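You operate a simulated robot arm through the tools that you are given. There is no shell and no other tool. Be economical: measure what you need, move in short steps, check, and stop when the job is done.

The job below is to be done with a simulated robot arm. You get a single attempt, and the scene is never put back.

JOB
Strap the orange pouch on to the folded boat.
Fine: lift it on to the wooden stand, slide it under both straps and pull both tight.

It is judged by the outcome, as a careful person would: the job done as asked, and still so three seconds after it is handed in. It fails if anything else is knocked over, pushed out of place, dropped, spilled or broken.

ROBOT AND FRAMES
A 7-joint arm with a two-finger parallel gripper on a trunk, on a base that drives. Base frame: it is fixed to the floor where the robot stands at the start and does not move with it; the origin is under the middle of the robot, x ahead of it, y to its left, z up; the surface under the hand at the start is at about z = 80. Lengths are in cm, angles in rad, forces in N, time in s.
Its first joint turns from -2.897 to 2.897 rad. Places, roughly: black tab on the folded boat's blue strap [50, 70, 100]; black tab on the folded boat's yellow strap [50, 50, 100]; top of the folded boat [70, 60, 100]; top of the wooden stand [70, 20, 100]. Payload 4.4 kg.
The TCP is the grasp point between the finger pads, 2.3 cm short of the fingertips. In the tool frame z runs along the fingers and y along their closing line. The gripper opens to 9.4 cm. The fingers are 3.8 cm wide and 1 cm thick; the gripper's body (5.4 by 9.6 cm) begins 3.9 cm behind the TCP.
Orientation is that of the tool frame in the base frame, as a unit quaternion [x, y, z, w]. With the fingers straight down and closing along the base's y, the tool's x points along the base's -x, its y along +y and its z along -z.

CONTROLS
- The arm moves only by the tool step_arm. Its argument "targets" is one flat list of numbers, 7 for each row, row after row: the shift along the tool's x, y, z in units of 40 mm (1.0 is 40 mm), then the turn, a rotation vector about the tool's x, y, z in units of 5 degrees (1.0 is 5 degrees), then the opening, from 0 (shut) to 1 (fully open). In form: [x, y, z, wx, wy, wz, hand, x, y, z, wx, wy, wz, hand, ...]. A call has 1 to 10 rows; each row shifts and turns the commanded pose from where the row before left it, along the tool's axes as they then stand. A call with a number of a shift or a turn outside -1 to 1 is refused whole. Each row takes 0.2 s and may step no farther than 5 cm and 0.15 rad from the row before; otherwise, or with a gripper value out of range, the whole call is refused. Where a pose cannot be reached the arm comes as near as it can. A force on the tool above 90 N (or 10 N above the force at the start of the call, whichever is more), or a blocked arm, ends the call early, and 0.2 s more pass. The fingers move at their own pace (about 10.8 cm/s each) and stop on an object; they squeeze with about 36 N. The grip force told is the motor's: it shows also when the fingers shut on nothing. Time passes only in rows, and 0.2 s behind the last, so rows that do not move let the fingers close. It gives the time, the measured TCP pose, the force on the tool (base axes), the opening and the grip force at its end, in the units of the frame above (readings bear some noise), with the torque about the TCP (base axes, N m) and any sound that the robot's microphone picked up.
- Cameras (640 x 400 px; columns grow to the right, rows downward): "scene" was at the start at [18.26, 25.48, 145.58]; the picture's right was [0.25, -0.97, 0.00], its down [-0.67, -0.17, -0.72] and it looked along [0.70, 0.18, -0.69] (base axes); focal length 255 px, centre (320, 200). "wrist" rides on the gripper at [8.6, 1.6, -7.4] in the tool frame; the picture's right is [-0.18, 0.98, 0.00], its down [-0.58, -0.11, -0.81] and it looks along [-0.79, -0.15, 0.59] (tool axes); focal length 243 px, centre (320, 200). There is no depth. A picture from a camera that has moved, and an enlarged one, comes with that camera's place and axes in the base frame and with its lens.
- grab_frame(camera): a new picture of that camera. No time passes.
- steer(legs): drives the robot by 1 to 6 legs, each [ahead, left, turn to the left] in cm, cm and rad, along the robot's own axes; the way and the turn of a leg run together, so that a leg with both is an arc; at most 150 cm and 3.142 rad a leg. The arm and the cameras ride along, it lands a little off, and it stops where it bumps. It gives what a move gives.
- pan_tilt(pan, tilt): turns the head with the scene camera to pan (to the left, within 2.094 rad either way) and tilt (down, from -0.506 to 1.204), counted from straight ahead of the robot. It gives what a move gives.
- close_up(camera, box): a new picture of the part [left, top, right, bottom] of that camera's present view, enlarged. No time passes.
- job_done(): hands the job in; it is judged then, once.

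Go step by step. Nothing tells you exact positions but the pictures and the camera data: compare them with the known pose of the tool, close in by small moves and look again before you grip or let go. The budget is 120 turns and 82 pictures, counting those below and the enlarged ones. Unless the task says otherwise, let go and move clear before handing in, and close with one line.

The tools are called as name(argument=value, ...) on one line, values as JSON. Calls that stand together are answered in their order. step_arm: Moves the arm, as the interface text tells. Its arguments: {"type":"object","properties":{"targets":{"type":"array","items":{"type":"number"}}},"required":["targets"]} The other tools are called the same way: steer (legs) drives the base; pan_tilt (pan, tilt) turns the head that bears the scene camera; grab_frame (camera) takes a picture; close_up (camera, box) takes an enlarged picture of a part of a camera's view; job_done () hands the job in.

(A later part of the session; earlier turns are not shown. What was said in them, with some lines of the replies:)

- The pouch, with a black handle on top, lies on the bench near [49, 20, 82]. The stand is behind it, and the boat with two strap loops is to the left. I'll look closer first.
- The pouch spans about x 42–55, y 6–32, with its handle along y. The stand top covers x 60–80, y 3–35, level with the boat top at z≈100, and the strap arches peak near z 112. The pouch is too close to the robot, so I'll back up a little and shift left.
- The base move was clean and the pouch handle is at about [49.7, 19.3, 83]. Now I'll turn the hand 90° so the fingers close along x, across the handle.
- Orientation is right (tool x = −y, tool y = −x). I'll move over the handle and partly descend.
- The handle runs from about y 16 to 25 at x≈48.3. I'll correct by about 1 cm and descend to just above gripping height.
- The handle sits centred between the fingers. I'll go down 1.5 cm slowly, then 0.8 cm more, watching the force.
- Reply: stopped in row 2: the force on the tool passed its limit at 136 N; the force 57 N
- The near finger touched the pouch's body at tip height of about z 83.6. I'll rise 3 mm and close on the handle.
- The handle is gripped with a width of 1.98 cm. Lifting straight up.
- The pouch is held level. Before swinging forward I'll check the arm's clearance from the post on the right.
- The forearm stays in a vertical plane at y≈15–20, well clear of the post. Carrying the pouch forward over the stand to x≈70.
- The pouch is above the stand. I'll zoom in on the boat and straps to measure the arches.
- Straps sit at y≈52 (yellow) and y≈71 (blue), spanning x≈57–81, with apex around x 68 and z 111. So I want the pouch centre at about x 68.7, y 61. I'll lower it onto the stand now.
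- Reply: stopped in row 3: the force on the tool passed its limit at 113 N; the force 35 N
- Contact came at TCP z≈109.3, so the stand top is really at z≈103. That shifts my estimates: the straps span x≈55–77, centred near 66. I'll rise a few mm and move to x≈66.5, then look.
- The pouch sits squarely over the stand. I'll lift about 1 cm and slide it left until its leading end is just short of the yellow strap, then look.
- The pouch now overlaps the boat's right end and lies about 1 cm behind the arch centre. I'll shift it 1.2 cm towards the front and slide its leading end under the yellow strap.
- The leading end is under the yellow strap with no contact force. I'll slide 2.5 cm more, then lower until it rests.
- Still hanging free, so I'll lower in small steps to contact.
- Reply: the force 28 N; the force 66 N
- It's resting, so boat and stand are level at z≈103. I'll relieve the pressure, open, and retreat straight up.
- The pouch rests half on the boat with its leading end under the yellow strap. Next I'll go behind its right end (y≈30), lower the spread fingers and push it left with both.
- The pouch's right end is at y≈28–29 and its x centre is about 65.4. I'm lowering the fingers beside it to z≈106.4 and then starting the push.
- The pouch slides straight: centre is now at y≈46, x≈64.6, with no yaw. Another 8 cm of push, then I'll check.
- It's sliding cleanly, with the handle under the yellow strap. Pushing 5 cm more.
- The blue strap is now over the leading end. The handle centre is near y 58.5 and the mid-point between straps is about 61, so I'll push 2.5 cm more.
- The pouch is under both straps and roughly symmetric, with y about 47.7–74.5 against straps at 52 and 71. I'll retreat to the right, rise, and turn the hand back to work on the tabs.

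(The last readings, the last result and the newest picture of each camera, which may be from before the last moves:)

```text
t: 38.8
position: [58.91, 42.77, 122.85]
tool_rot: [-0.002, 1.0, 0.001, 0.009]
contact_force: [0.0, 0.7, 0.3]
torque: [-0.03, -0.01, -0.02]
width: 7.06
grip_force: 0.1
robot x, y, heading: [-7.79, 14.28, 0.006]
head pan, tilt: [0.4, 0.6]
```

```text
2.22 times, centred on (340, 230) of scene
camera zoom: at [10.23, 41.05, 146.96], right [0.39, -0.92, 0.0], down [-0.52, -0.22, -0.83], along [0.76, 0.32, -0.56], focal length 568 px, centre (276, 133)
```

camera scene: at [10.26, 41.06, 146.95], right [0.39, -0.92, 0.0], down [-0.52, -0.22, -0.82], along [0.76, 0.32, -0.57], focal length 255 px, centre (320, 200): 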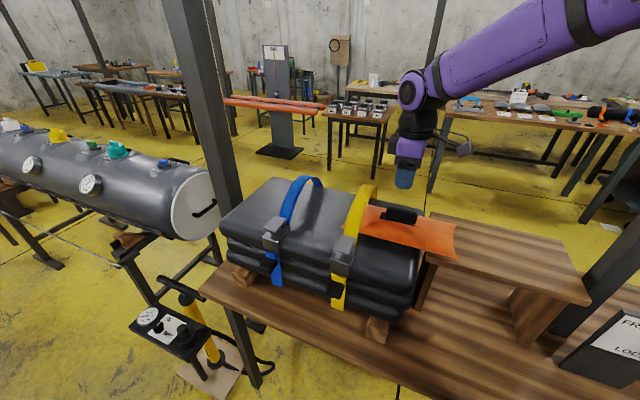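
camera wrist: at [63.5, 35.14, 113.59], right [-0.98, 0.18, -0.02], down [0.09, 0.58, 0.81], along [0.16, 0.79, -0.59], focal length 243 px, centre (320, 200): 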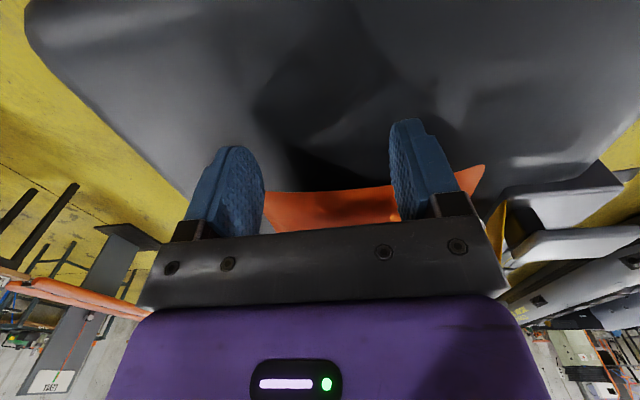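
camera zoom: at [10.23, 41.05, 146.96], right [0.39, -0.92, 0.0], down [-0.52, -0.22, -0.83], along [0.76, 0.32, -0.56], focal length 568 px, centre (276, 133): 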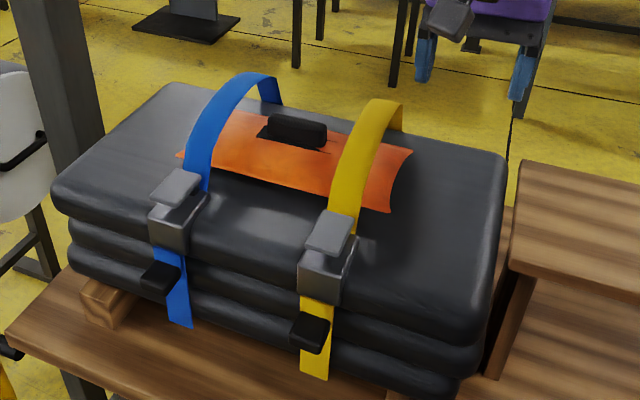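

The pouch is well placed. Now I'll move the hand in front of the yellow buckle for a close look at the tab.

step_arm(targets=[0.8, 0, 0, 0, 0, 0, 0.75, 0.8, 0, 0, 0, 0, 0, 0.75, 0.8, 0.5, 0, 0, 0, 0, 0.75, 0.8, 0.5, 0, 0, 0, 0, 0.75, 0.8, 0.5, 0, 0, 0, 0, 0.75, 0, 0.8, 0, 0, 0, 0, 0.75])

grab_frame(camera="wrist")

close_up(camera="scene", box=[230, 220, 390, 320])

```text
t: 40.2
position: [42.99, 51.94, 122.68]
tool_rot: [-0.002, 1.0, 0.001, 0.01]
contact_force: [0.4, -1.0, -0.4]
torque: [0.03, -0.02, 0.01]
width: 7.06
grip_force: 0.0
robot x, y, heading: [-8.02, 13.99, -0.0]
head pan, tilt: [0.4, 0.6]
```

```text
44 pictures are left
camera wrist: at [34.17, 53.44, 129.97], right [0.18, 0.98, 0.01], down [0.57, -0.11, 0.82], along [0.8, -0.14, -0.58], focal length 243 px, centre (320, 200)
```

wrist: 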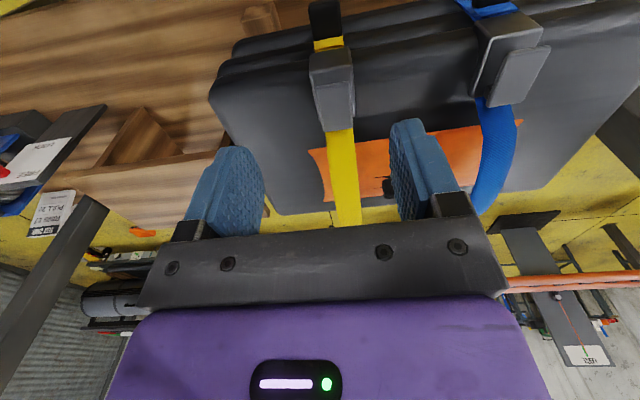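

```text
4.00 times, centred on (310, 270) of scene
camera zoom: at [10.23, 40.99, 146.97], right [0.39, -0.92, 0.0], down [-0.52, -0.22, -0.83], along [0.76, 0.32, -0.56], focal length 1022 px, centre (360, -80)
```

zoom: 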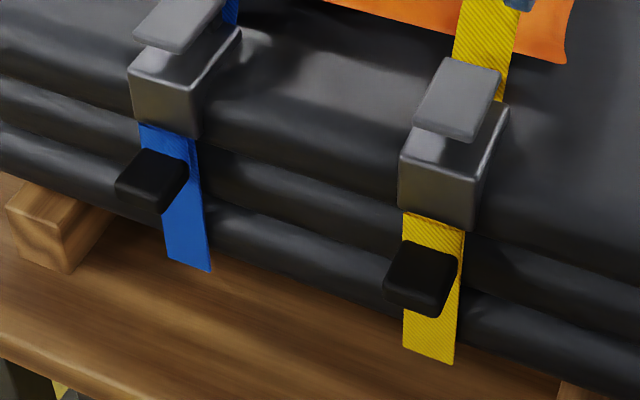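

The yellow tab is a block at about [45.7, 52.3, 95.5], sticking out below the buckle (buckle front x≈47.7). I'll tilt the hand 30° forward so the fingers reach it clear of the buckle, then descend in front.

step_arm(targets=[0, 0, 0, 0, -1, 0, 0.75, 0, 0, 0, 0, -1, 0, 0.75, 0, 0, 0, 0, -1, 0, 0.75, 0, 0, 0, 0, -1, 0, 0.75, 0, 0, 0, 0, -1, 0, 0.75, 0, 0, 0, 0, -1, 0, 0.75])

step_arm(targets=[0.6, 0.02, 0.87, 0, 0, 0, 0.75, 0.6, 0.02, 0.87, 0, 0, 0, 0.75, 0.6, 0.02, 0.87, 0, 0, 0, 0.75, 0.6, 0.02, 0.87, 0, 0, 0, 0.75])

grab_frame(camera="wrist")

close_up(camera="scene", box=[230, 180, 430, 320])

```text
t: 41.6
position: [43.04, 51.85, 122.77]
tool_rot: [-0.001, 0.963, 0.001, 0.268]
contact_force: [-0.3, -0.3, 0.2]
torque: [-0.03, 0.02, 0.0]
width: 7.02
grip_force: 0.0
robot x, y, heading: [-8.18, 14.03, 0.004]
head pan, tilt: [0.4, 0.6]
```

```text
t: 42.6
position: [41.78, 52.07, 105.75]
tool_rot: [-0.001, 0.964, 0.002, 0.267]
contact_force: [0.2, 0.3, -0.5]
torque: [0.06, 0.02, 0.0]
width: 7.04
grip_force: 0.1
robot x, y, heading: [-8.38, 14.66, 0.001]
head pan, tilt: [0.4, 0.6]
```

```text
42 pictures are left
camera wrist: at [30.38, 53.57, 107.75], right [0.15, 0.98, 0.1], down [0.08, -0.11, 0.99], along [0.98, -0.14, -0.1], focal length 243 px, centre (320, 200)
```

wrist: 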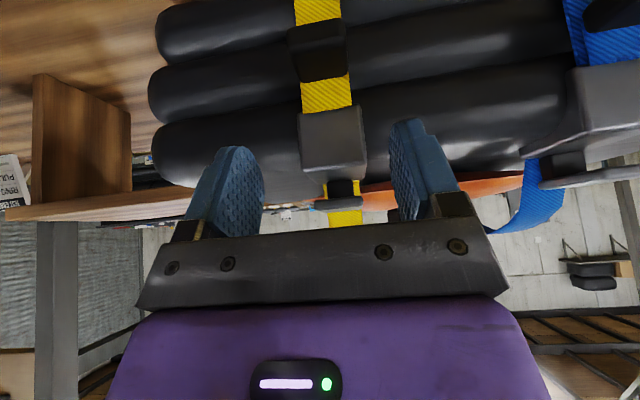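

```text
2.86 times, centred on (330, 250) of scene
camera zoom: at [10.21, 40.99, 146.97], right [0.39, -0.92, 0.0], down [-0.52, -0.22, -0.83], along [0.76, 0.32, -0.56], focal length 730 px, centre (291, 57)
```

zoom: 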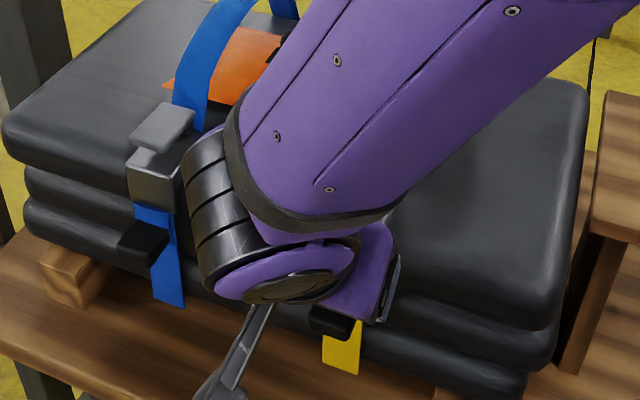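

The tab lines up with the finger gap. I'll shift slightly and go in along the fingers.

step_arm(targets=[0.57, 0.05, 0, 0, 0, 0, 0.75, 0, 0, 0.8, 0, 0, 0, 0.75, 0, 0, 0.8, 0, 0, 0, 0.75, 0, 0, 0.5, 0, 0, 0, 0.75])

grab_frame(camera="wrist")

```text
t: 43.6
position: [44.46, 52.22, 97.41]
tool_rot: [-0.002, 0.964, 0.002, 0.267]
contact_force: [-0.1, 0.0, -0.5]
torque: [0.01, -0.03, 0.01]
width: 7.04
grip_force: 0.0
robot x, y, heading: [-8.28, 14.16, 0.008]
head pan, tilt: [0.4, 0.6]
```

```text
40 pictures are left
camera wrist: at [33.01, 53.9, 99.36], right [0.15, 0.98, 0.1], down [0.08, -0.11, 0.99], along [0.98, -0.14, -0.1], focal length 243 px, centre (320, 200)
```

wrist: 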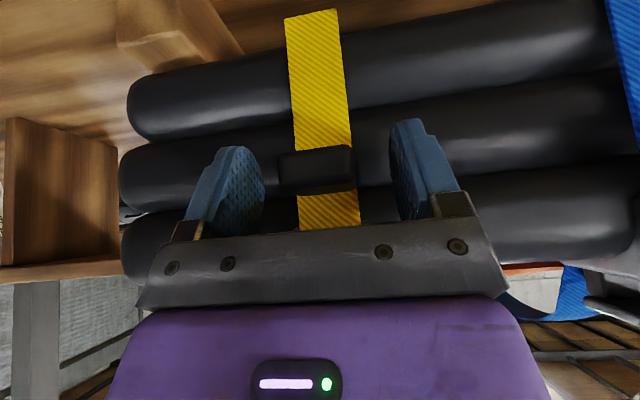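

The tab (about 4 cm wide) sits squarely between the fingers. I'll go 0.8 cm deeper and close.

step_arm(targets=[0, 0, 0.22, 0, 0, 0, 0.75, 0, 0, 0, 0, 0, 0, 0.45, 0, 0, 0, 0, 0, 0, 0, 0, 0, 0, 0, 0, 0, 0, 0, 0, 0, 0, 0, 0, 0, 0, 0, 0, 0, 0, 0, 0])

grab_frame(camera="wrist")

```text
t: 45.0
position: [44.89, 52.27, 96.67]
tool_rot: [-0.001, 0.963, 0.001, 0.268]
contact_force: [-1.2, -5.7, -5.1]
torque: [-0.52, -0.52, -1.44]
width: 3.59
grip_force: 45.9
robot x, y, heading: [-8.33, 14.39, 0.009]
head pan, tilt: [0.4, 0.6]
```

```text
39 pictures are left
camera wrist: at [33.5, 53.89, 98.57], right [0.16, 0.98, 0.1], down [0.08, -0.11, 0.99], along [0.98, -0.15, -0.1], focal length 243 px, centre (320, 200)
```

wrist: 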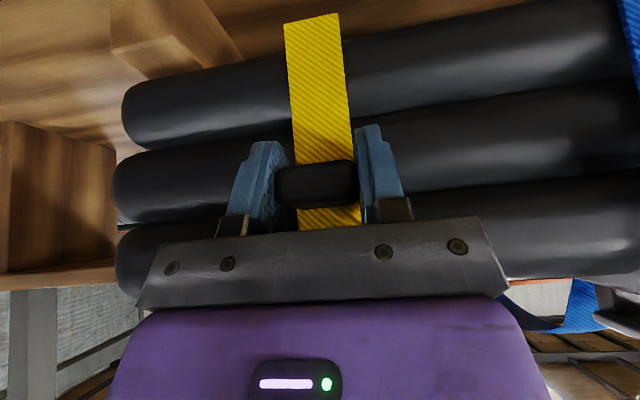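

The tab is gripped (3.6 cm). I'll pull it straight down along the strap tail, 3 cm at first.

step_arm(targets=[0.129, 0, 0.214, 0, 0, 0, 0, 0.129, 0, 0.214, 0, 0, 0, 0, 0.129, 0, 0.214, 0, 0, 0, 0])

grab_frame(camera="scene")

grab_frame(camera="wrist")

```text
t: 45.8
position: [44.81, 52.27, 93.74]
tool_rot: [-0.001, 0.964, 0.001, 0.267]
contact_force: [4.1, -8.7, 2.0]
torque: [-0.66, 0.44, -1.77]
width: 3.59
grip_force: 45.2
robot x, y, heading: [-7.77, 13.84, 0.003]
head pan, tilt: [0.4, 0.6]
```

```text
38 pictures are left
camera scene: at [10.25, 41.02, 146.96], right [0.39, -0.92, 0.0], down [-0.52, -0.22, -0.83], along [0.76, 0.32, -0.56], focal length 255 px, centre (320, 200)
```

scene: 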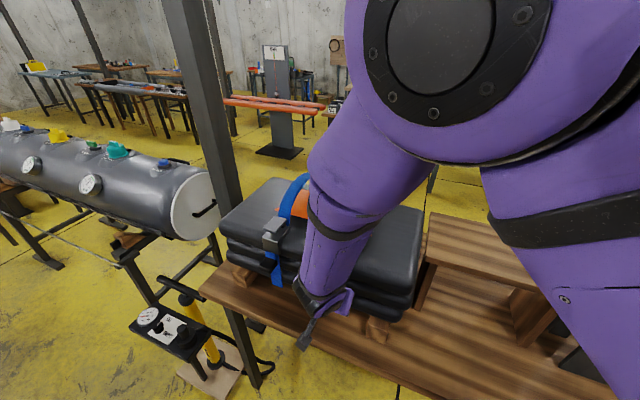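

```text
37 pictures are left
camera wrist: at [33.5, 53.89, 95.56], right [0.16, 0.98, 0.1], down [0.08, -0.11, 0.99], along [0.98, -0.15, -0.1], focal length 243 px, centre (320, 200)
```

wrist: 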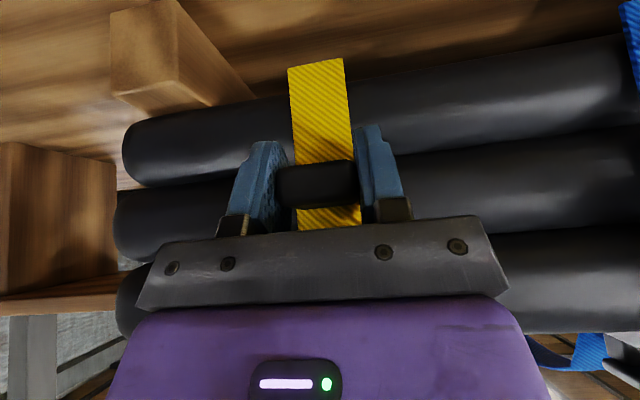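

The pull is moving with little resistance. Continuing downward in small steps while watching the force.

step_arm(targets=[0.129, 0, 0.214, 0, 0, 0, 0, 0.129, 0, 0.214, 0, 0, 0, 0, 0.129, 0, 0.214, 0, 0, 0, 0])

grab_frame(camera="wrist")

```text
t: 46.6
position: [44.92, 52.36, 90.68]
tool_rot: [-0.002, 0.964, 0.001, 0.267]
contact_force: [3.4, -12.8, 3.7]
torque: [-0.82, 0.0, -1.87]
width: 3.6
grip_force: 45.2
robot x, y, heading: [-7.81, 14.07, 0.002]
head pan, tilt: [0.4, 0.6]
```

```text
36 pictures are left
camera wrist: at [33.5, 53.89, 92.64], right [0.15, 0.98, 0.1], down [0.08, -0.11, 0.99], along [0.98, -0.15, -0.1], focal length 243 px, centre (320, 200)
```

wrist: 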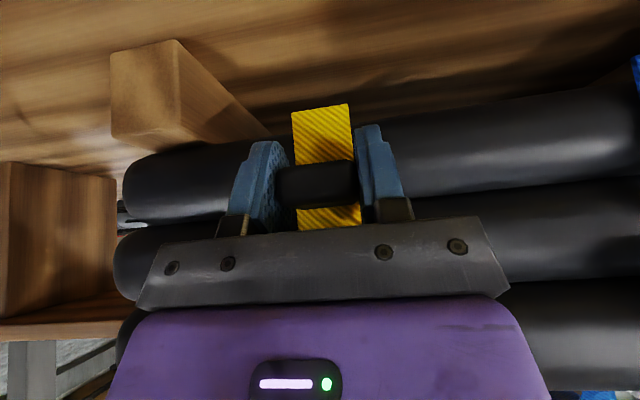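

Still moving. I'll continue, with a small relief to the right for the sideways force.

step_arm(targets=[0.129, -0.03, 0.214, 0, 0, 0, 0, 0.129, -0.03, 0.214, 0, 0, 0, 0])

grab_frame(camera="wrist")

```text
t: 47.2
position: [44.93, 52.39, 88.85]
tool_rot: [-0.002, 0.963, 0.003, 0.268]
contact_force: [12.4, 3.0, 15.2]
torque: [-0.56, -0.31, -1.51]
width: 3.61
grip_force: 44.9
robot x, y, heading: [-8.16, 14.17, 0.01]
head pan, tilt: [0.4, 0.6]
```

```text
35 pictures are left
camera wrist: at [33.49, 53.86, 90.69], right [0.15, 0.98, 0.1], down [0.08, -0.11, 0.99], along [0.98, -0.14, -0.1], focal length 243 px, centre (320, 200)
```

wrist: 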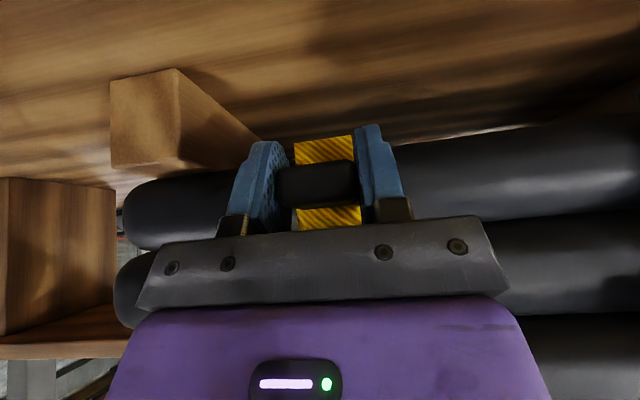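

Resistance is starting (15 N). I'll keep pulling in 1 cm steps.

step_arm(targets=[0.129, 0, 0.214, 0, 0, 0, 0, 0, 0, 0, 0, 0, 0, 0])

step_arm(targets=[0.129, 0, 0.214, 0, 0, 0, 0, 0, 0, 0, 0, 0, 0, 0])

grab_frame(camera="wrist")

grab_frame(camera="scene")

```text
t: 47.8
position: [44.94, 52.3, 87.95]
tool_rot: [-0.001, 0.963, 0.002, 0.269]
contact_force: [18.2, 8.0, 40.8]
torque: [-0.15, 0.57, -0.98]
width: 3.61
grip_force: 44.8
robot x, y, heading: [-8.42, 14.15, 0.002]
head pan, tilt: [0.4, 0.6]
```

```text
t: 48.4
position: [44.59, 52.25, 86.96]
tool_rot: [-0.002, 0.963, 0.003, 0.269]
contact_force: [9.2, 6.8, 67.5]
torque: [-0.49, -0.37, -1.13]
width: 3.61
grip_force: 45.1
robot x, y, heading: [-8.09, 14.37, 0.002]
head pan, tilt: [0.4, 0.6]
```

```text
34 pictures are left
camera wrist: at [33.3, 53.87, 88.82], right [0.15, 0.98, 0.1], down [0.08, -0.11, 0.99], along [0.98, -0.14, -0.1], focal length 243 px, centre (320, 200)
```

wrist: 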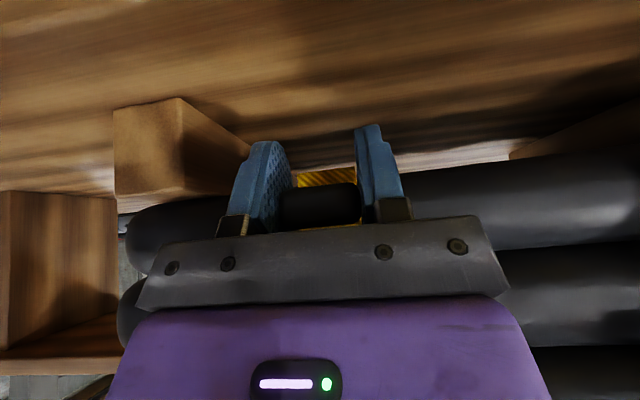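

```text
33 pictures are left
camera scene: at [10.08, 40.95, 147.0], right [0.39, -0.92, 0.0], down [-0.52, -0.22, -0.83], along [0.76, 0.32, -0.56], focal length 255 px, centre (320, 200)
```

scene: 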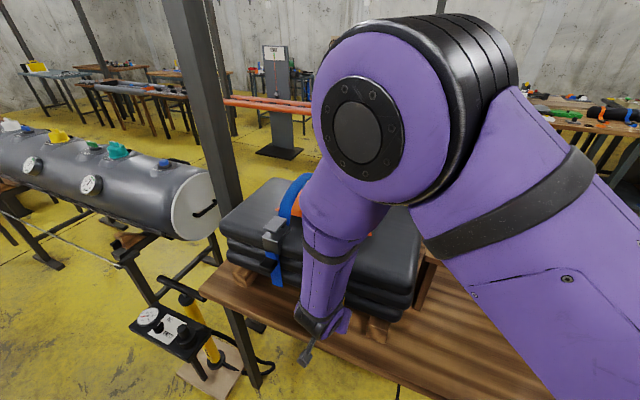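

The force reached 67 N and the tab is starting to slip in the fingers, so the strap should be tight. I'll let go, back out and look.

step_arm(targets=[0, 0, 0, 0, 0, 0, 0.3, 0, 0, 0, 0, 0, 0, 0.75, 0, 0, 0, 0, 0, 0, 0.75, 0, 0, -0.8, 0, 0, 0, 0.75, 0, 0, -1, 0, 0, 0, 0.75, 0, 0, -1, 0, 0, 0, 0.75, 0, 0, -1, 0, 0, 0, 0.75])

grab_frame(camera="wrist")

grab_frame(camera="scene")

```text
t: 50.0
position: [36.91, 52.2, 99.5]
tool_rot: [-0.001, 0.964, 0.001, 0.267]
contact_force: [0.1, -0.1, -0.4]
torque: [0.01, -0.03, 0.01]
width: 7.06
grip_force: 0.0
robot x, y, heading: [-8.16, 14.21, 0.003]
head pan, tilt: [0.4, 0.6]
```

```text
32 pictures are left
camera wrist: at [25.39, 53.73, 101.47], right [0.15, 0.98, 0.1], down [0.08, -0.11, 0.99], along [0.98, -0.14, -0.1], focal length 243 px, centre (320, 200)
```

wrist: 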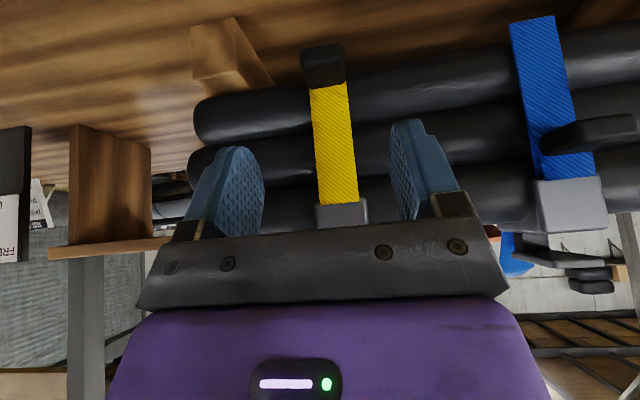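

```text
31 pictures are left
camera scene: at [10.28, 41.09, 146.95], right [0.39, -0.92, 0.0], down [-0.52, -0.22, -0.82], along [0.76, 0.32, -0.57], focal length 255 px, centre (320, 200)
```

scene: 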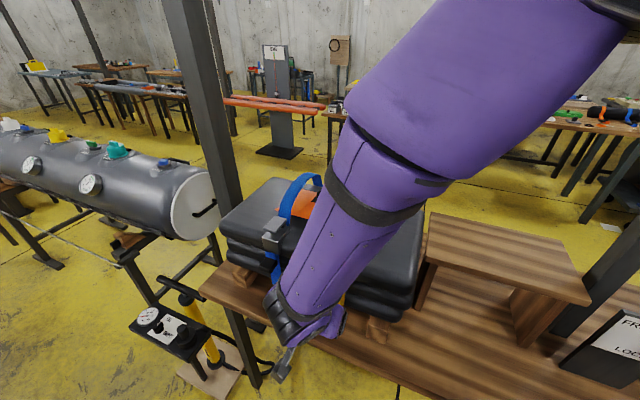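

The tab stayed down at z≈88. I'll rise and move over to the blue tab, then check the yellow strap from the cleared view.

step_arm(targets=[-0.4, 0, -0.6, 0, 0, 0, 0.75, -0.4, 0, -0.6, 0, 0, 0, 0.75, 0, 0.9, 0, 0, 0, 0, 0.75, 0, 0.9, 0, 0, 0, 0, 0.75, 0, 0.9, 0, 0, 0, 0, 0.75, 0, 0.9, 0, 0, 0, 0, 0.75, 0, 0.9, 0, 0, 0, 0, 0.75])

grab_frame(camera="wrist")

grab_frame(camera="scene")

```text
t: 51.6
position: [37.36, 70.08, 105.47]
tool_rot: [-0.001, 0.964, 0.001, 0.267]
contact_force: [0.3, -0.5, 1.2]
torque: [0.01, 0.02, 0.0]
width: 7.05
grip_force: 0.1
robot x, y, heading: [-7.8, 14.3, 0.006]
head pan, tilt: [0.4, 0.6]
```

```text
30 pictures are left
camera wrist: at [25.88, 71.67, 107.38], right [0.16, 0.98, 0.1], down [0.08, -0.11, 0.99], along [0.98, -0.15, -0.1], focal length 243 px, centre (320, 200)
```

wrist: 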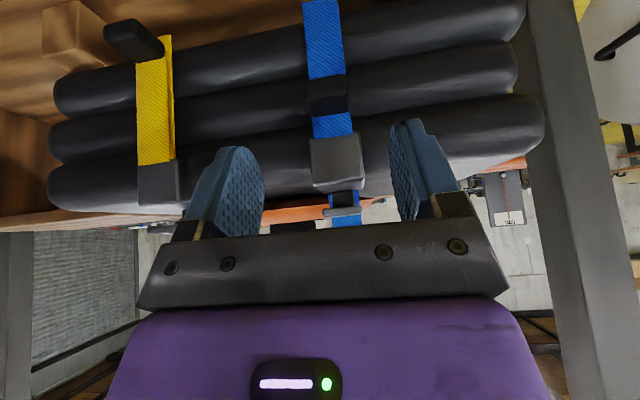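

```text
29 pictures are left
camera scene: at [10.24, 41.0, 146.97], right [0.39, -0.92, 0.0], down [-0.52, -0.22, -0.83], along [0.76, 0.32, -0.56], focal length 255 px, centre (320, 200)
```

scene: 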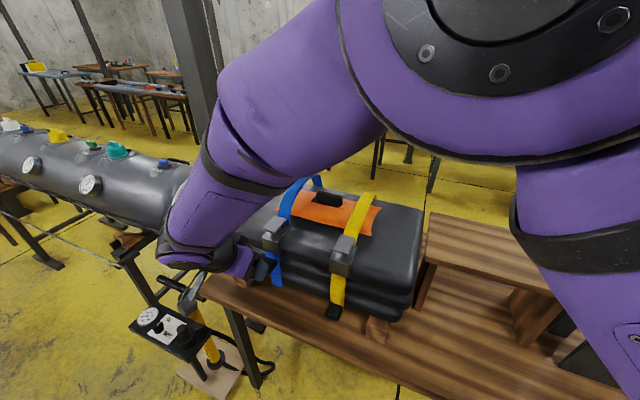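

The yellow strap now lies tight over the pouch. The blue tab is at about [45, 70.2, 96.7], the same layout as before, so I'll go in the same way.

step_arm(targets=[-0.47, 0.03, 0, 0, 0, 0, 0.75, 0, 0, 0.7, 0, 0, 0, 0.75, 0, 0, 0.8, 0, 0, 0, 0.75, 0, 0, 0.7, 0, 0, 0, 0.75, 0, 0, 0.55, 0, 0, 0, 0.75])

grab_frame(camera="wrist")

```text
t: 52.8
position: [44.34, 70.32, 96.89]
tool_rot: [-0.002, 0.964, 0.003, 0.267]
contact_force: [-0.2, 0.0, 0.9]
torque: [0.06, -0.01, -0.01]
width: 7.04
grip_force: 0.1
robot x, y, heading: [-8.34, 13.82, 0.005]
head pan, tilt: [0.4, 0.6]
```

```text
28 pictures are left
camera wrist: at [32.94, 71.99, 98.85], right [0.15, 0.98, 0.1], down [0.08, -0.11, 0.99], along [0.98, -0.14, -0.1], focal length 243 px, centre (320, 200)
```

wrist: 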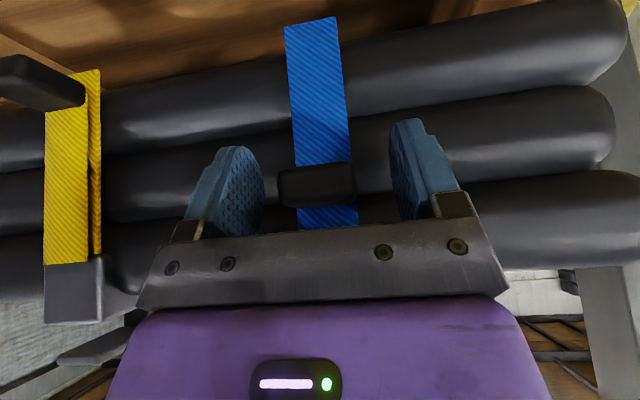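

The tab is centred between the fingers. Closing and pulling down the first few centimetres.

step_arm(targets=[-0.08, -0.04, 0.08, 0, 0, 0, 0.75, 0, 0, 0, 0, 0, 0, 0.45, 0, 0, 0, 0, 0, 0, 0, 0, 0, 0, 0, 0, 0, 0, 0, 0, 0, 0, 0, 0, 0, 0, 0, 0, 0, 0, 0, 0])

step_arm(targets=[0.129, 0, 0.214, 0, 0, 0, 0, 0.129, 0, 0.214, 0, 0, 0, 0, 0.129, 0, 0.214, 0, 0, 0, 0, 0.129, 0, 0.214, 0, 0, 0, 0])

grab_frame(camera="wrist")

```text
t: 54.2
position: [44.74, 70.43, 96.82]
tool_rot: [-0.002, 0.964, 0.002, 0.267]
contact_force: [2.1, 12.0, -1.2]
torque: [0.02, 0.47, -1.64]
width: 3.62
grip_force: 44.4
robot x, y, heading: [-7.79, 14.21, 0.002]
head pan, tilt: [0.4, 0.6]
```

```text
t: 55.2
position: [44.77, 70.31, 92.77]
tool_rot: [-0.002, 0.964, 0.001, 0.268]
contact_force: [-2.9, 20.1, 2.3]
torque: [-0.16, 0.77, -1.16]
width: 3.58
grip_force: 44.6
robot x, y, heading: [-8.45, 14.35, 0.0]
head pan, tilt: [0.4, 0.6]
```

```text
27 pictures are left
camera wrist: at [33.37, 71.86, 94.68], right [0.15, 0.98, 0.1], down [0.08, -0.11, 0.99], along [0.98, -0.14, -0.1], focal length 243 px, centre (320, 200)
```

wrist: 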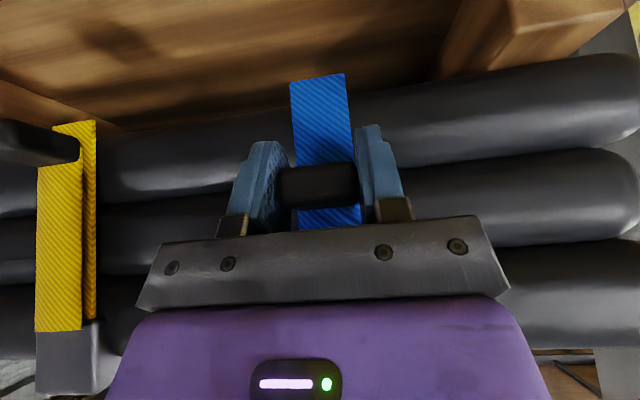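

It's moving freely. Continuing down with a slight leftward relief.

step_arm(targets=[0.129, 0.03, 0.214, 0, 0, 0, 0, 0.129, 0.03, 0.214, 0, 0, 0, 0, 0.129, 0, 0.214, 0, 0, 0, 0, 0.129, 0, 0.214, 0, 0, 0, 0])

step_arm(targets=[0.129, 0, 0.214, 0, 0, 0, 0, 0, 0, 0, 0, 0, 0, 0])

step_arm(targets=[0.129, 0, 0.214, 0, 0, 0, 0, 0, 0, 0, 0, 0, 0, 0])

grab_frame(camera="wrist")

```text
t: 56.2
position: [44.72, 70.26, 88.9]
tool_rot: [-0.002, 0.964, 0.002, 0.267]
contact_force: [-19.3, -0.6, 12.9]
torque: [-0.38, 0.67, -1.24]
width: 3.63
grip_force: 45.6
robot x, y, heading: [-7.91, 13.84, 0.001]
head pan, tilt: [0.4, 0.6]
```

```text
t: 56.8
position: [44.78, 70.32, 87.83]
tool_rot: [-0.001, 0.963, 0.002, 0.269]
contact_force: [-20.8, -4.1, 22.0]
torque: [-0.29, -0.49, -1.84]
width: 3.59
grip_force: 45.5
robot x, y, heading: [-8.64, 14.17, 0.003]
head pan, tilt: [0.4, 0.6]
```

```text
t: 57.4
position: [44.89, 70.33, 87.38]
tool_rot: [0.0, 0.963, 0.004, 0.269]
contact_force: [-12.2, -14.7, 72.3]
torque: [-0.88, -0.25, -1.37]
width: 3.63
grip_force: 45.1
robot x, y, heading: [-7.85, 14.22, 0.002]
head pan, tilt: [0.4, 0.6]
```

```text
26 pictures are left
camera wrist: at [33.54, 71.9, 89.19], right [0.16, 0.98, 0.1], down [0.08, -0.12, 0.99], along [0.98, -0.15, -0.1], focal length 243 px, centre (320, 200)
```

wrist: 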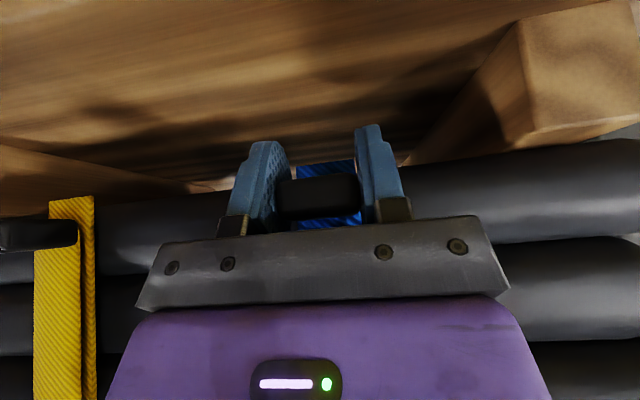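

Same firm stop (72 N). Letting go, backing out and moving clear for a look.

step_arm(targets=[0, 0, 0, 0, 0, 0, 0.3, 0, 0, 0, 0, 0, 0, 0.75, 0, 0, 0, 0, 0, 0, 0.75, 0, 0, -0.8, 0, 0, 0, 0.75, 0, 0, -1, 0, 0, 0, 0.75, 0, 0, -1, 0, 0, 0, 0.75, 0, 0, -1, 0, 0, 0, 0.75])

grab_frame(camera="wrist")

step_arm(targets=[-0.5, 0, -0.8, 0, 0, 0, 0.75, -0.5, 0, -0.8, 0, 0, 0, 0.75, 0, -0.9, -0.5, 0, 0, 0, 0.75, 0, -1, -0.5, 0, 0, 0, 0.75, 0, -1, 0, 0, 0, 0, 0.75, 0, -1, 0, 0, 0, 0, 0.75, 0, -1, 0, 0, 0, 0, 0.75, 0, -1, 0, 0, 0, 0, 0.75, 0, -1, 0, 0, 0, 0, 0.75, 0, -1, 0, 0, 0, 0, 0.75])

grab_frame(camera="scene")

```text
t: 59.2
position: [39.01, 69.01, 97.88]
tool_rot: [0.008, 0.963, -0.02, 0.27]
contact_force: [0.3, -0.3, 0.3]
torque: [-0.04, -0.02, -0.02]
width: 7.04
grip_force: 0.0
robot x, y, heading: [-8.29, 13.7, 0.005]
head pan, tilt: [0.4, 0.6]
stopped in row 7: the arm was blocked; the commanded pose is now the measured one
```

```text
25 pictures are left
camera wrist: at [27.7, 70.96, 99.66], right [0.18, 0.98, 0.06], down [0.07, -0.08, 0.99], along [0.98, -0.18, -0.09], focal length 243 px, centre (320, 200)
```

wrist: 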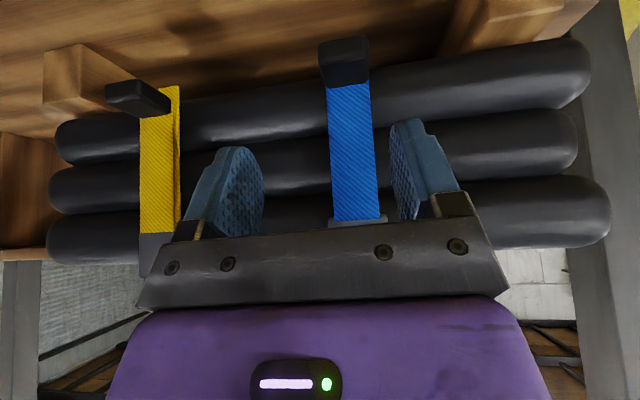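

```text
t: 60.1
position: [40.58, 62.51, 97.03]
tool_rot: [0.001, 0.952, -0.117, 0.283]
contact_force: [-0.9, 0.0, 1.3]
torque: [0.01, 0.03, 0.01]
width: 7.05
grip_force: 0.0
robot x, y, heading: [-8.22, 13.92, 0.001]
head pan, tilt: [0.4, 0.6]
stopped in row 4: the arm was blocked; the commanded pose is now the measured one
```

```text
24 pictures are left
camera scene: at [9.71, 41.88, 146.74], right [0.49, -0.87, 0.0], down [-0.51, -0.29, -0.81], along [0.7, 0.4, -0.59], focal length 255 px, centre (320, 200)
```

scene: 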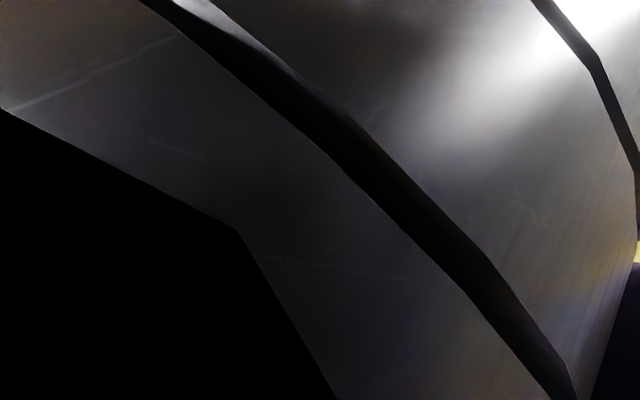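

Backing out blocked the arm: its elbow met the head and pushed the camera a little to the left. I'll turn the head further left, away from the arm, before moving again.

pan_tilt(pan=1.4, tilt=0.6)

grab_frame(camera="wrist")

```text
t: 61.3
position: [40.19, 62.51, 96.83]
tool_rot: [-0.003, 0.952, -0.117, 0.283]
contact_force: [0.3, 0.0, -0.8]
torque: [0.01, -0.01, 0.0]
width: 7.04
grip_force: 0.1
robot x, y, heading: [-7.88, 13.88, 0.001]
head pan, tilt: [1.4, 0.6]
```

```text
23 pictures are left
camera wrist: at [28.86, 65.18, 97.91], right [0.21, 0.97, -0.12], down [0.05, 0.12, 0.99], along [0.98, -0.22, -0.02], focal length 243 px, centre (320, 200)
```

wrist: 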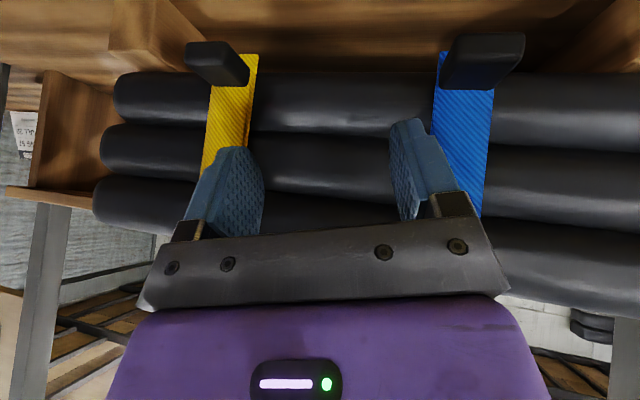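

The head is free and the fingers are clear of both straps. I'll drive the base straight back, so the hand leaves without bending the arm into the head.

steer(legs=[[-18, 0, 0]])

step_arm(targets=[0, 0, -0.4, 0, 0, 0, 0.75])

grab_frame(camera="wrist")

```text
t: 62.8
position: [22.04, 62.55, 96.8]
tool_rot: [-0.005, 0.952, -0.117, 0.282]
contact_force: [0.3, -0.4, -0.1]
torque: [0.0, 0.03, 0.02]
width: 7.0
grip_force: 0.0
robot x, y, heading: [-26.48, 14.3, 0.004]
head pan, tilt: [1.4, 0.6]
```

```text
t: 63.2
position: [22.19, 62.05, 96.78]
tool_rot: [0.0, 0.95, -0.132, 0.283]
contact_force: [-0.9, 0.0, -0.2]
torque: [0.0, 0.03, 0.01]
width: 7.02
grip_force: 0.1
robot x, y, heading: [-26.01, 14.04, 0.004]
head pan, tilt: [1.4, 0.6]
```

```text
22 pictures are left
camera wrist: at [10.83, 64.86, 97.75], right [0.23, 0.96, -0.15], down [0.05, 0.14, 0.99], along [0.97, -0.23, -0.01], focal length 243 px, centre (320, 200)
```

wrist: 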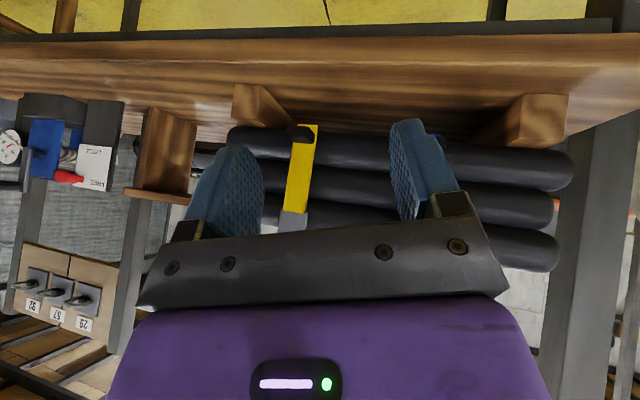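

The hand is well clear of the bench. Now I'll swing it to the right, out of the head's view.

step_arm(targets=[0, -0.6, 0, 0, 0, 0, 0.75, 0, -0.8, 0, 0, 0, 0, 0.75, 0, -0.8, 0, 0, 0, 0, 0.75, 0, -0.8, 0, 0, 0, 0, 0.75, 0, -0.8, 0, 0, 0, 0, 0.75, 0, -0.8, 0, 0, 0, 0, 0.75])

```text
t: 64.1
position: [24.78, 49.64, 94.03]
tool_rot: [0.014, 0.935, -0.203, 0.289]
contact_force: [-0.1, -0.3, -0.4]
torque: [0.01, 0.03, 0.0]
width: 7.06
grip_force: 0.1
robot x, y, heading: [-26.32, 14.02, 0.004]
head pan, tilt: [1.4, 0.6]
stopped in row 4: the arm was blocked; the commanded pose is now the measured one
```

Blocked again, likely a wrist limit at this tilt. I'll raise the hand and undo the tilt in small steps.

step_arm(targets=[-0.4, 0, -0.6, 0, 0.8, 0, 0.75, -0.4, 0, -0.6, 0, 0.8, 0, 0.75, -0.4, 0, -0.6, 0, 0.8, 0, 0.75, -0.4, 0, -0.6, 0, 0.8, 0, 0.75])

grab_frame(camera="wrist")

```text
t: 65.1
position: [25.74, 54.15, 104.87]
tool_rot: [0.036, 0.967, -0.196, 0.157]
contact_force: [-0.2, 1.2, -0.4]
torque: [-0.07, -0.03, 0.03]
width: 7.02
grip_force: 0.1
robot x, y, heading: [-26.35, 14.49, 0.008]
head pan, tilt: [1.4, 0.6]
```

```text
21 pictures are left
camera wrist: at [15.48, 58.6, 108.04], right [0.3, 0.9, -0.3], down [0.3, 0.21, 0.93], along [0.9, -0.37, -0.21], focal length 243 px, centre (320, 200)
```

wrist: 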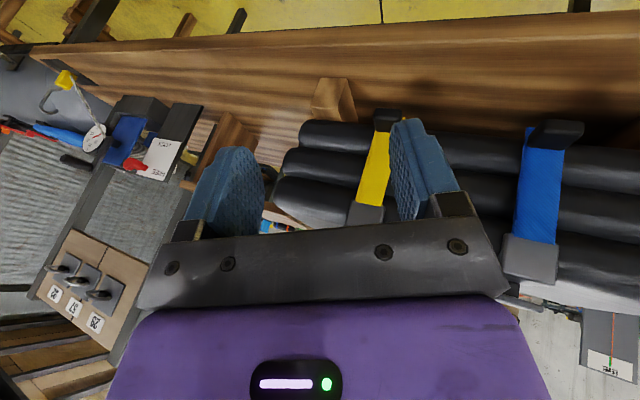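

That works. I'll keep raising and level the hand fully.

step_arm(targets=[-0.2, 0, -0.6, -0.75, 0.55, 0, 0.75, -0.2, 0, -0.6, -0.75, 0.55, 0, 0.75, -0.1, 0, -0.6, -0.75, 0.55, 0, 0.75, -0.1, 0, -0.6, -0.75, 0.55, 0, 0.75, 0, 0, -0.6, -0.75, 0.55, 0, 0.75, 0, 0, -0.6, -0.75, 0.55, 0, 0.75])

step_arm(targets=[0, -0.8, 0, 0, 0, 0, 0.75, 0, -0.8, 0, 0, 0, 0, 0.75, 0, -0.8, 0, 0, 0, 0, 0.75, 0, -0.8, 0, 0, 0, 0, 0.75, 0, -0.8, 0, 0, 0, 0, 0.75, 0, -0.8, 0, 0, 0, 0, 0.75, 0, -0.8, 0, 0, 0, 0, 0.75])

```text
t: 66.5
position: [25.65, 57.04, 119.11]
tool_rot: [0.036, 0.999, 0.002, 0.022]
contact_force: [-0.6, 0.3, -1.0]
torque: [-0.02, 0.0, 0.0]
width: 7.06
grip_force: 0.1
robot x, y, heading: [-26.31, 14.02, 0.006]
head pan, tilt: [1.4, 0.6]
```

```text
t: 68.1
position: [23.97, 34.71, 118.91]
tool_rot: [0.036, 0.999, 0.001, 0.022]
contact_force: [-0.6, 0.9, -0.2]
torque: [-0.04, 0.0, 0.01]
width: 7.1
grip_force: 0.0
robot x, y, heading: [-25.97, 14.06, 0.006]
head pan, tilt: [1.4, 0.6]
```

The arm is free and moving normally. Now I'll turn the head back, with the hand off to the right, to inspect the result.

step_arm(targets=[0, -0.8, 0, 0, 0, 0, 0.75, 0, -0.8, 0, 0, 0, 0, 0.75, 0, -0.8, 0, 0, 0, 0, 0.75, 0, -0.8, 0, 0, 0, 0, 0.75])

pan_tilt(pan=0.3, tilt=0.45)

grab_frame(camera="scene")

```text
t: 69.1
position: [23.04, 21.81, 118.56]
tool_rot: [0.036, 0.999, 0.002, 0.023]
contact_force: [-0.4, 0.0, -0.3]
torque: [-0.05, -0.01, 0.0]
width: 7.03
grip_force: 0.0
robot x, y, heading: [-25.83, 13.79, 0.003]
head pan, tilt: [1.4, 0.6]
```

```text
t: 70.4
position: [23.03, 21.93, 118.58]
tool_rot: [0.036, 0.999, 0.002, 0.023]
contact_force: [-0.4, 0.1, 0.4]
torque: [-0.01, 0.0, 0.0]
width: 7.07
grip_force: 0.0
robot x, y, heading: [-25.97, 14.31, 0.003]
head pan, tilt: [0.3, 0.45]
```

```text
20 pictures are left
camera scene: at [-7.26, 40.29, 148.32], right [0.3, -0.95, 0.0], down [-0.42, -0.13, -0.9], along [0.86, 0.27, -0.44], focal length 255 px, centre (320, 200)
```

scene: 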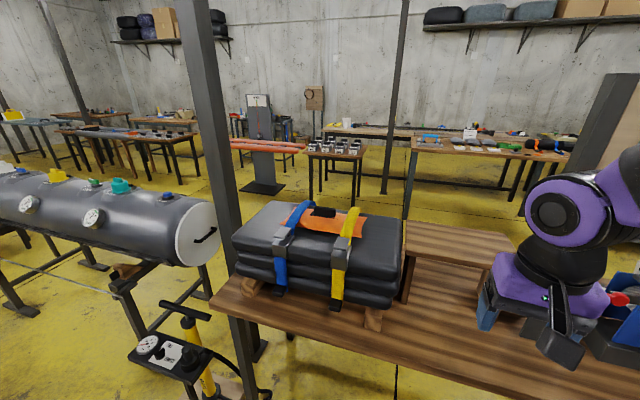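

close_up(camera="scene", box=[220, 190, 410, 330])

```text
2.86 times, centred on (315, 260) of scene
camera zoom: at [-7.26, 40.29, 148.32], right [0.3, -0.95, 0.0], down [-0.42, -0.13, -0.9], along [0.86, 0.27, -0.44], focal length 730 px, centre (334, 29)
```

zoom: 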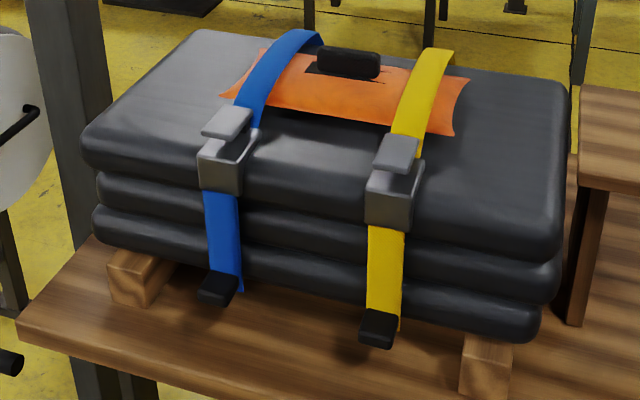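

Both straps now lie down over the pouch. I'll zoom in closer to make sure they're fully tight.

close_up(camera="scene", box=[275, 190, 375, 255])

close_up(camera="scene", box=[255, 245, 365, 320])

```text
6.15 times, centred on (325, 222) of scene
camera zoom: at [-7.26, 40.29, 148.32], right [0.3, -0.95, 0.0], down [-0.42, -0.13, -0.9], along [0.86, 0.27, -0.44], focal length 1572 px, centre (289, 62)
```

zoom: 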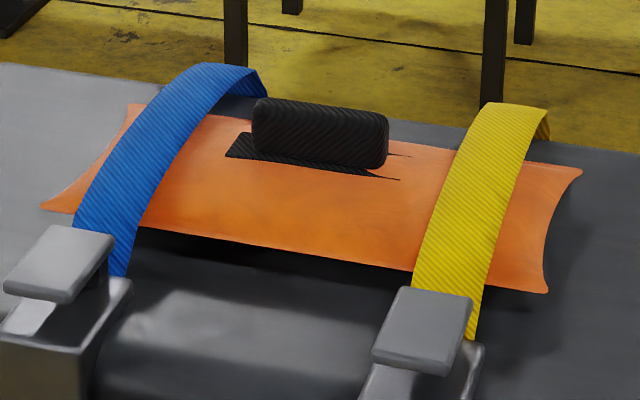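

```text
5.33 times, centred on (310, 282) of scene
camera zoom: at [-7.26, 40.29, 148.32], right [0.3, -0.95, 0.0], down [-0.42, -0.13, -0.9], along [0.86, 0.27, -0.44], focal length 1362 px, centre (373, -240)
```

zoom: 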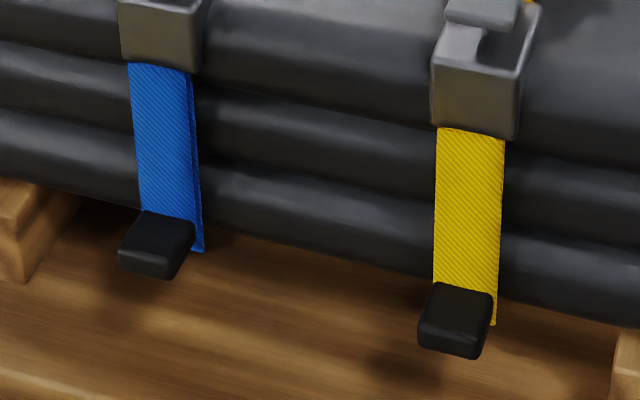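

Both straps lie flat on the pouch, with their tops at about z 106, level with the pouch. Both tabs are at the end of their travel, the stand and boat look undisturbed, and the hand is clear, so I'm handing the job in.

job_done()

```text
The job is handed in.
```

The orange pouch is strapped on to the folded boat: it lies under both straps, and I pulled each strap down to a firm stop at about 70 N. While backing away afterwards, the arm bumped the robot's own camera head, and from the pictures nothing else was moved or knocked over.
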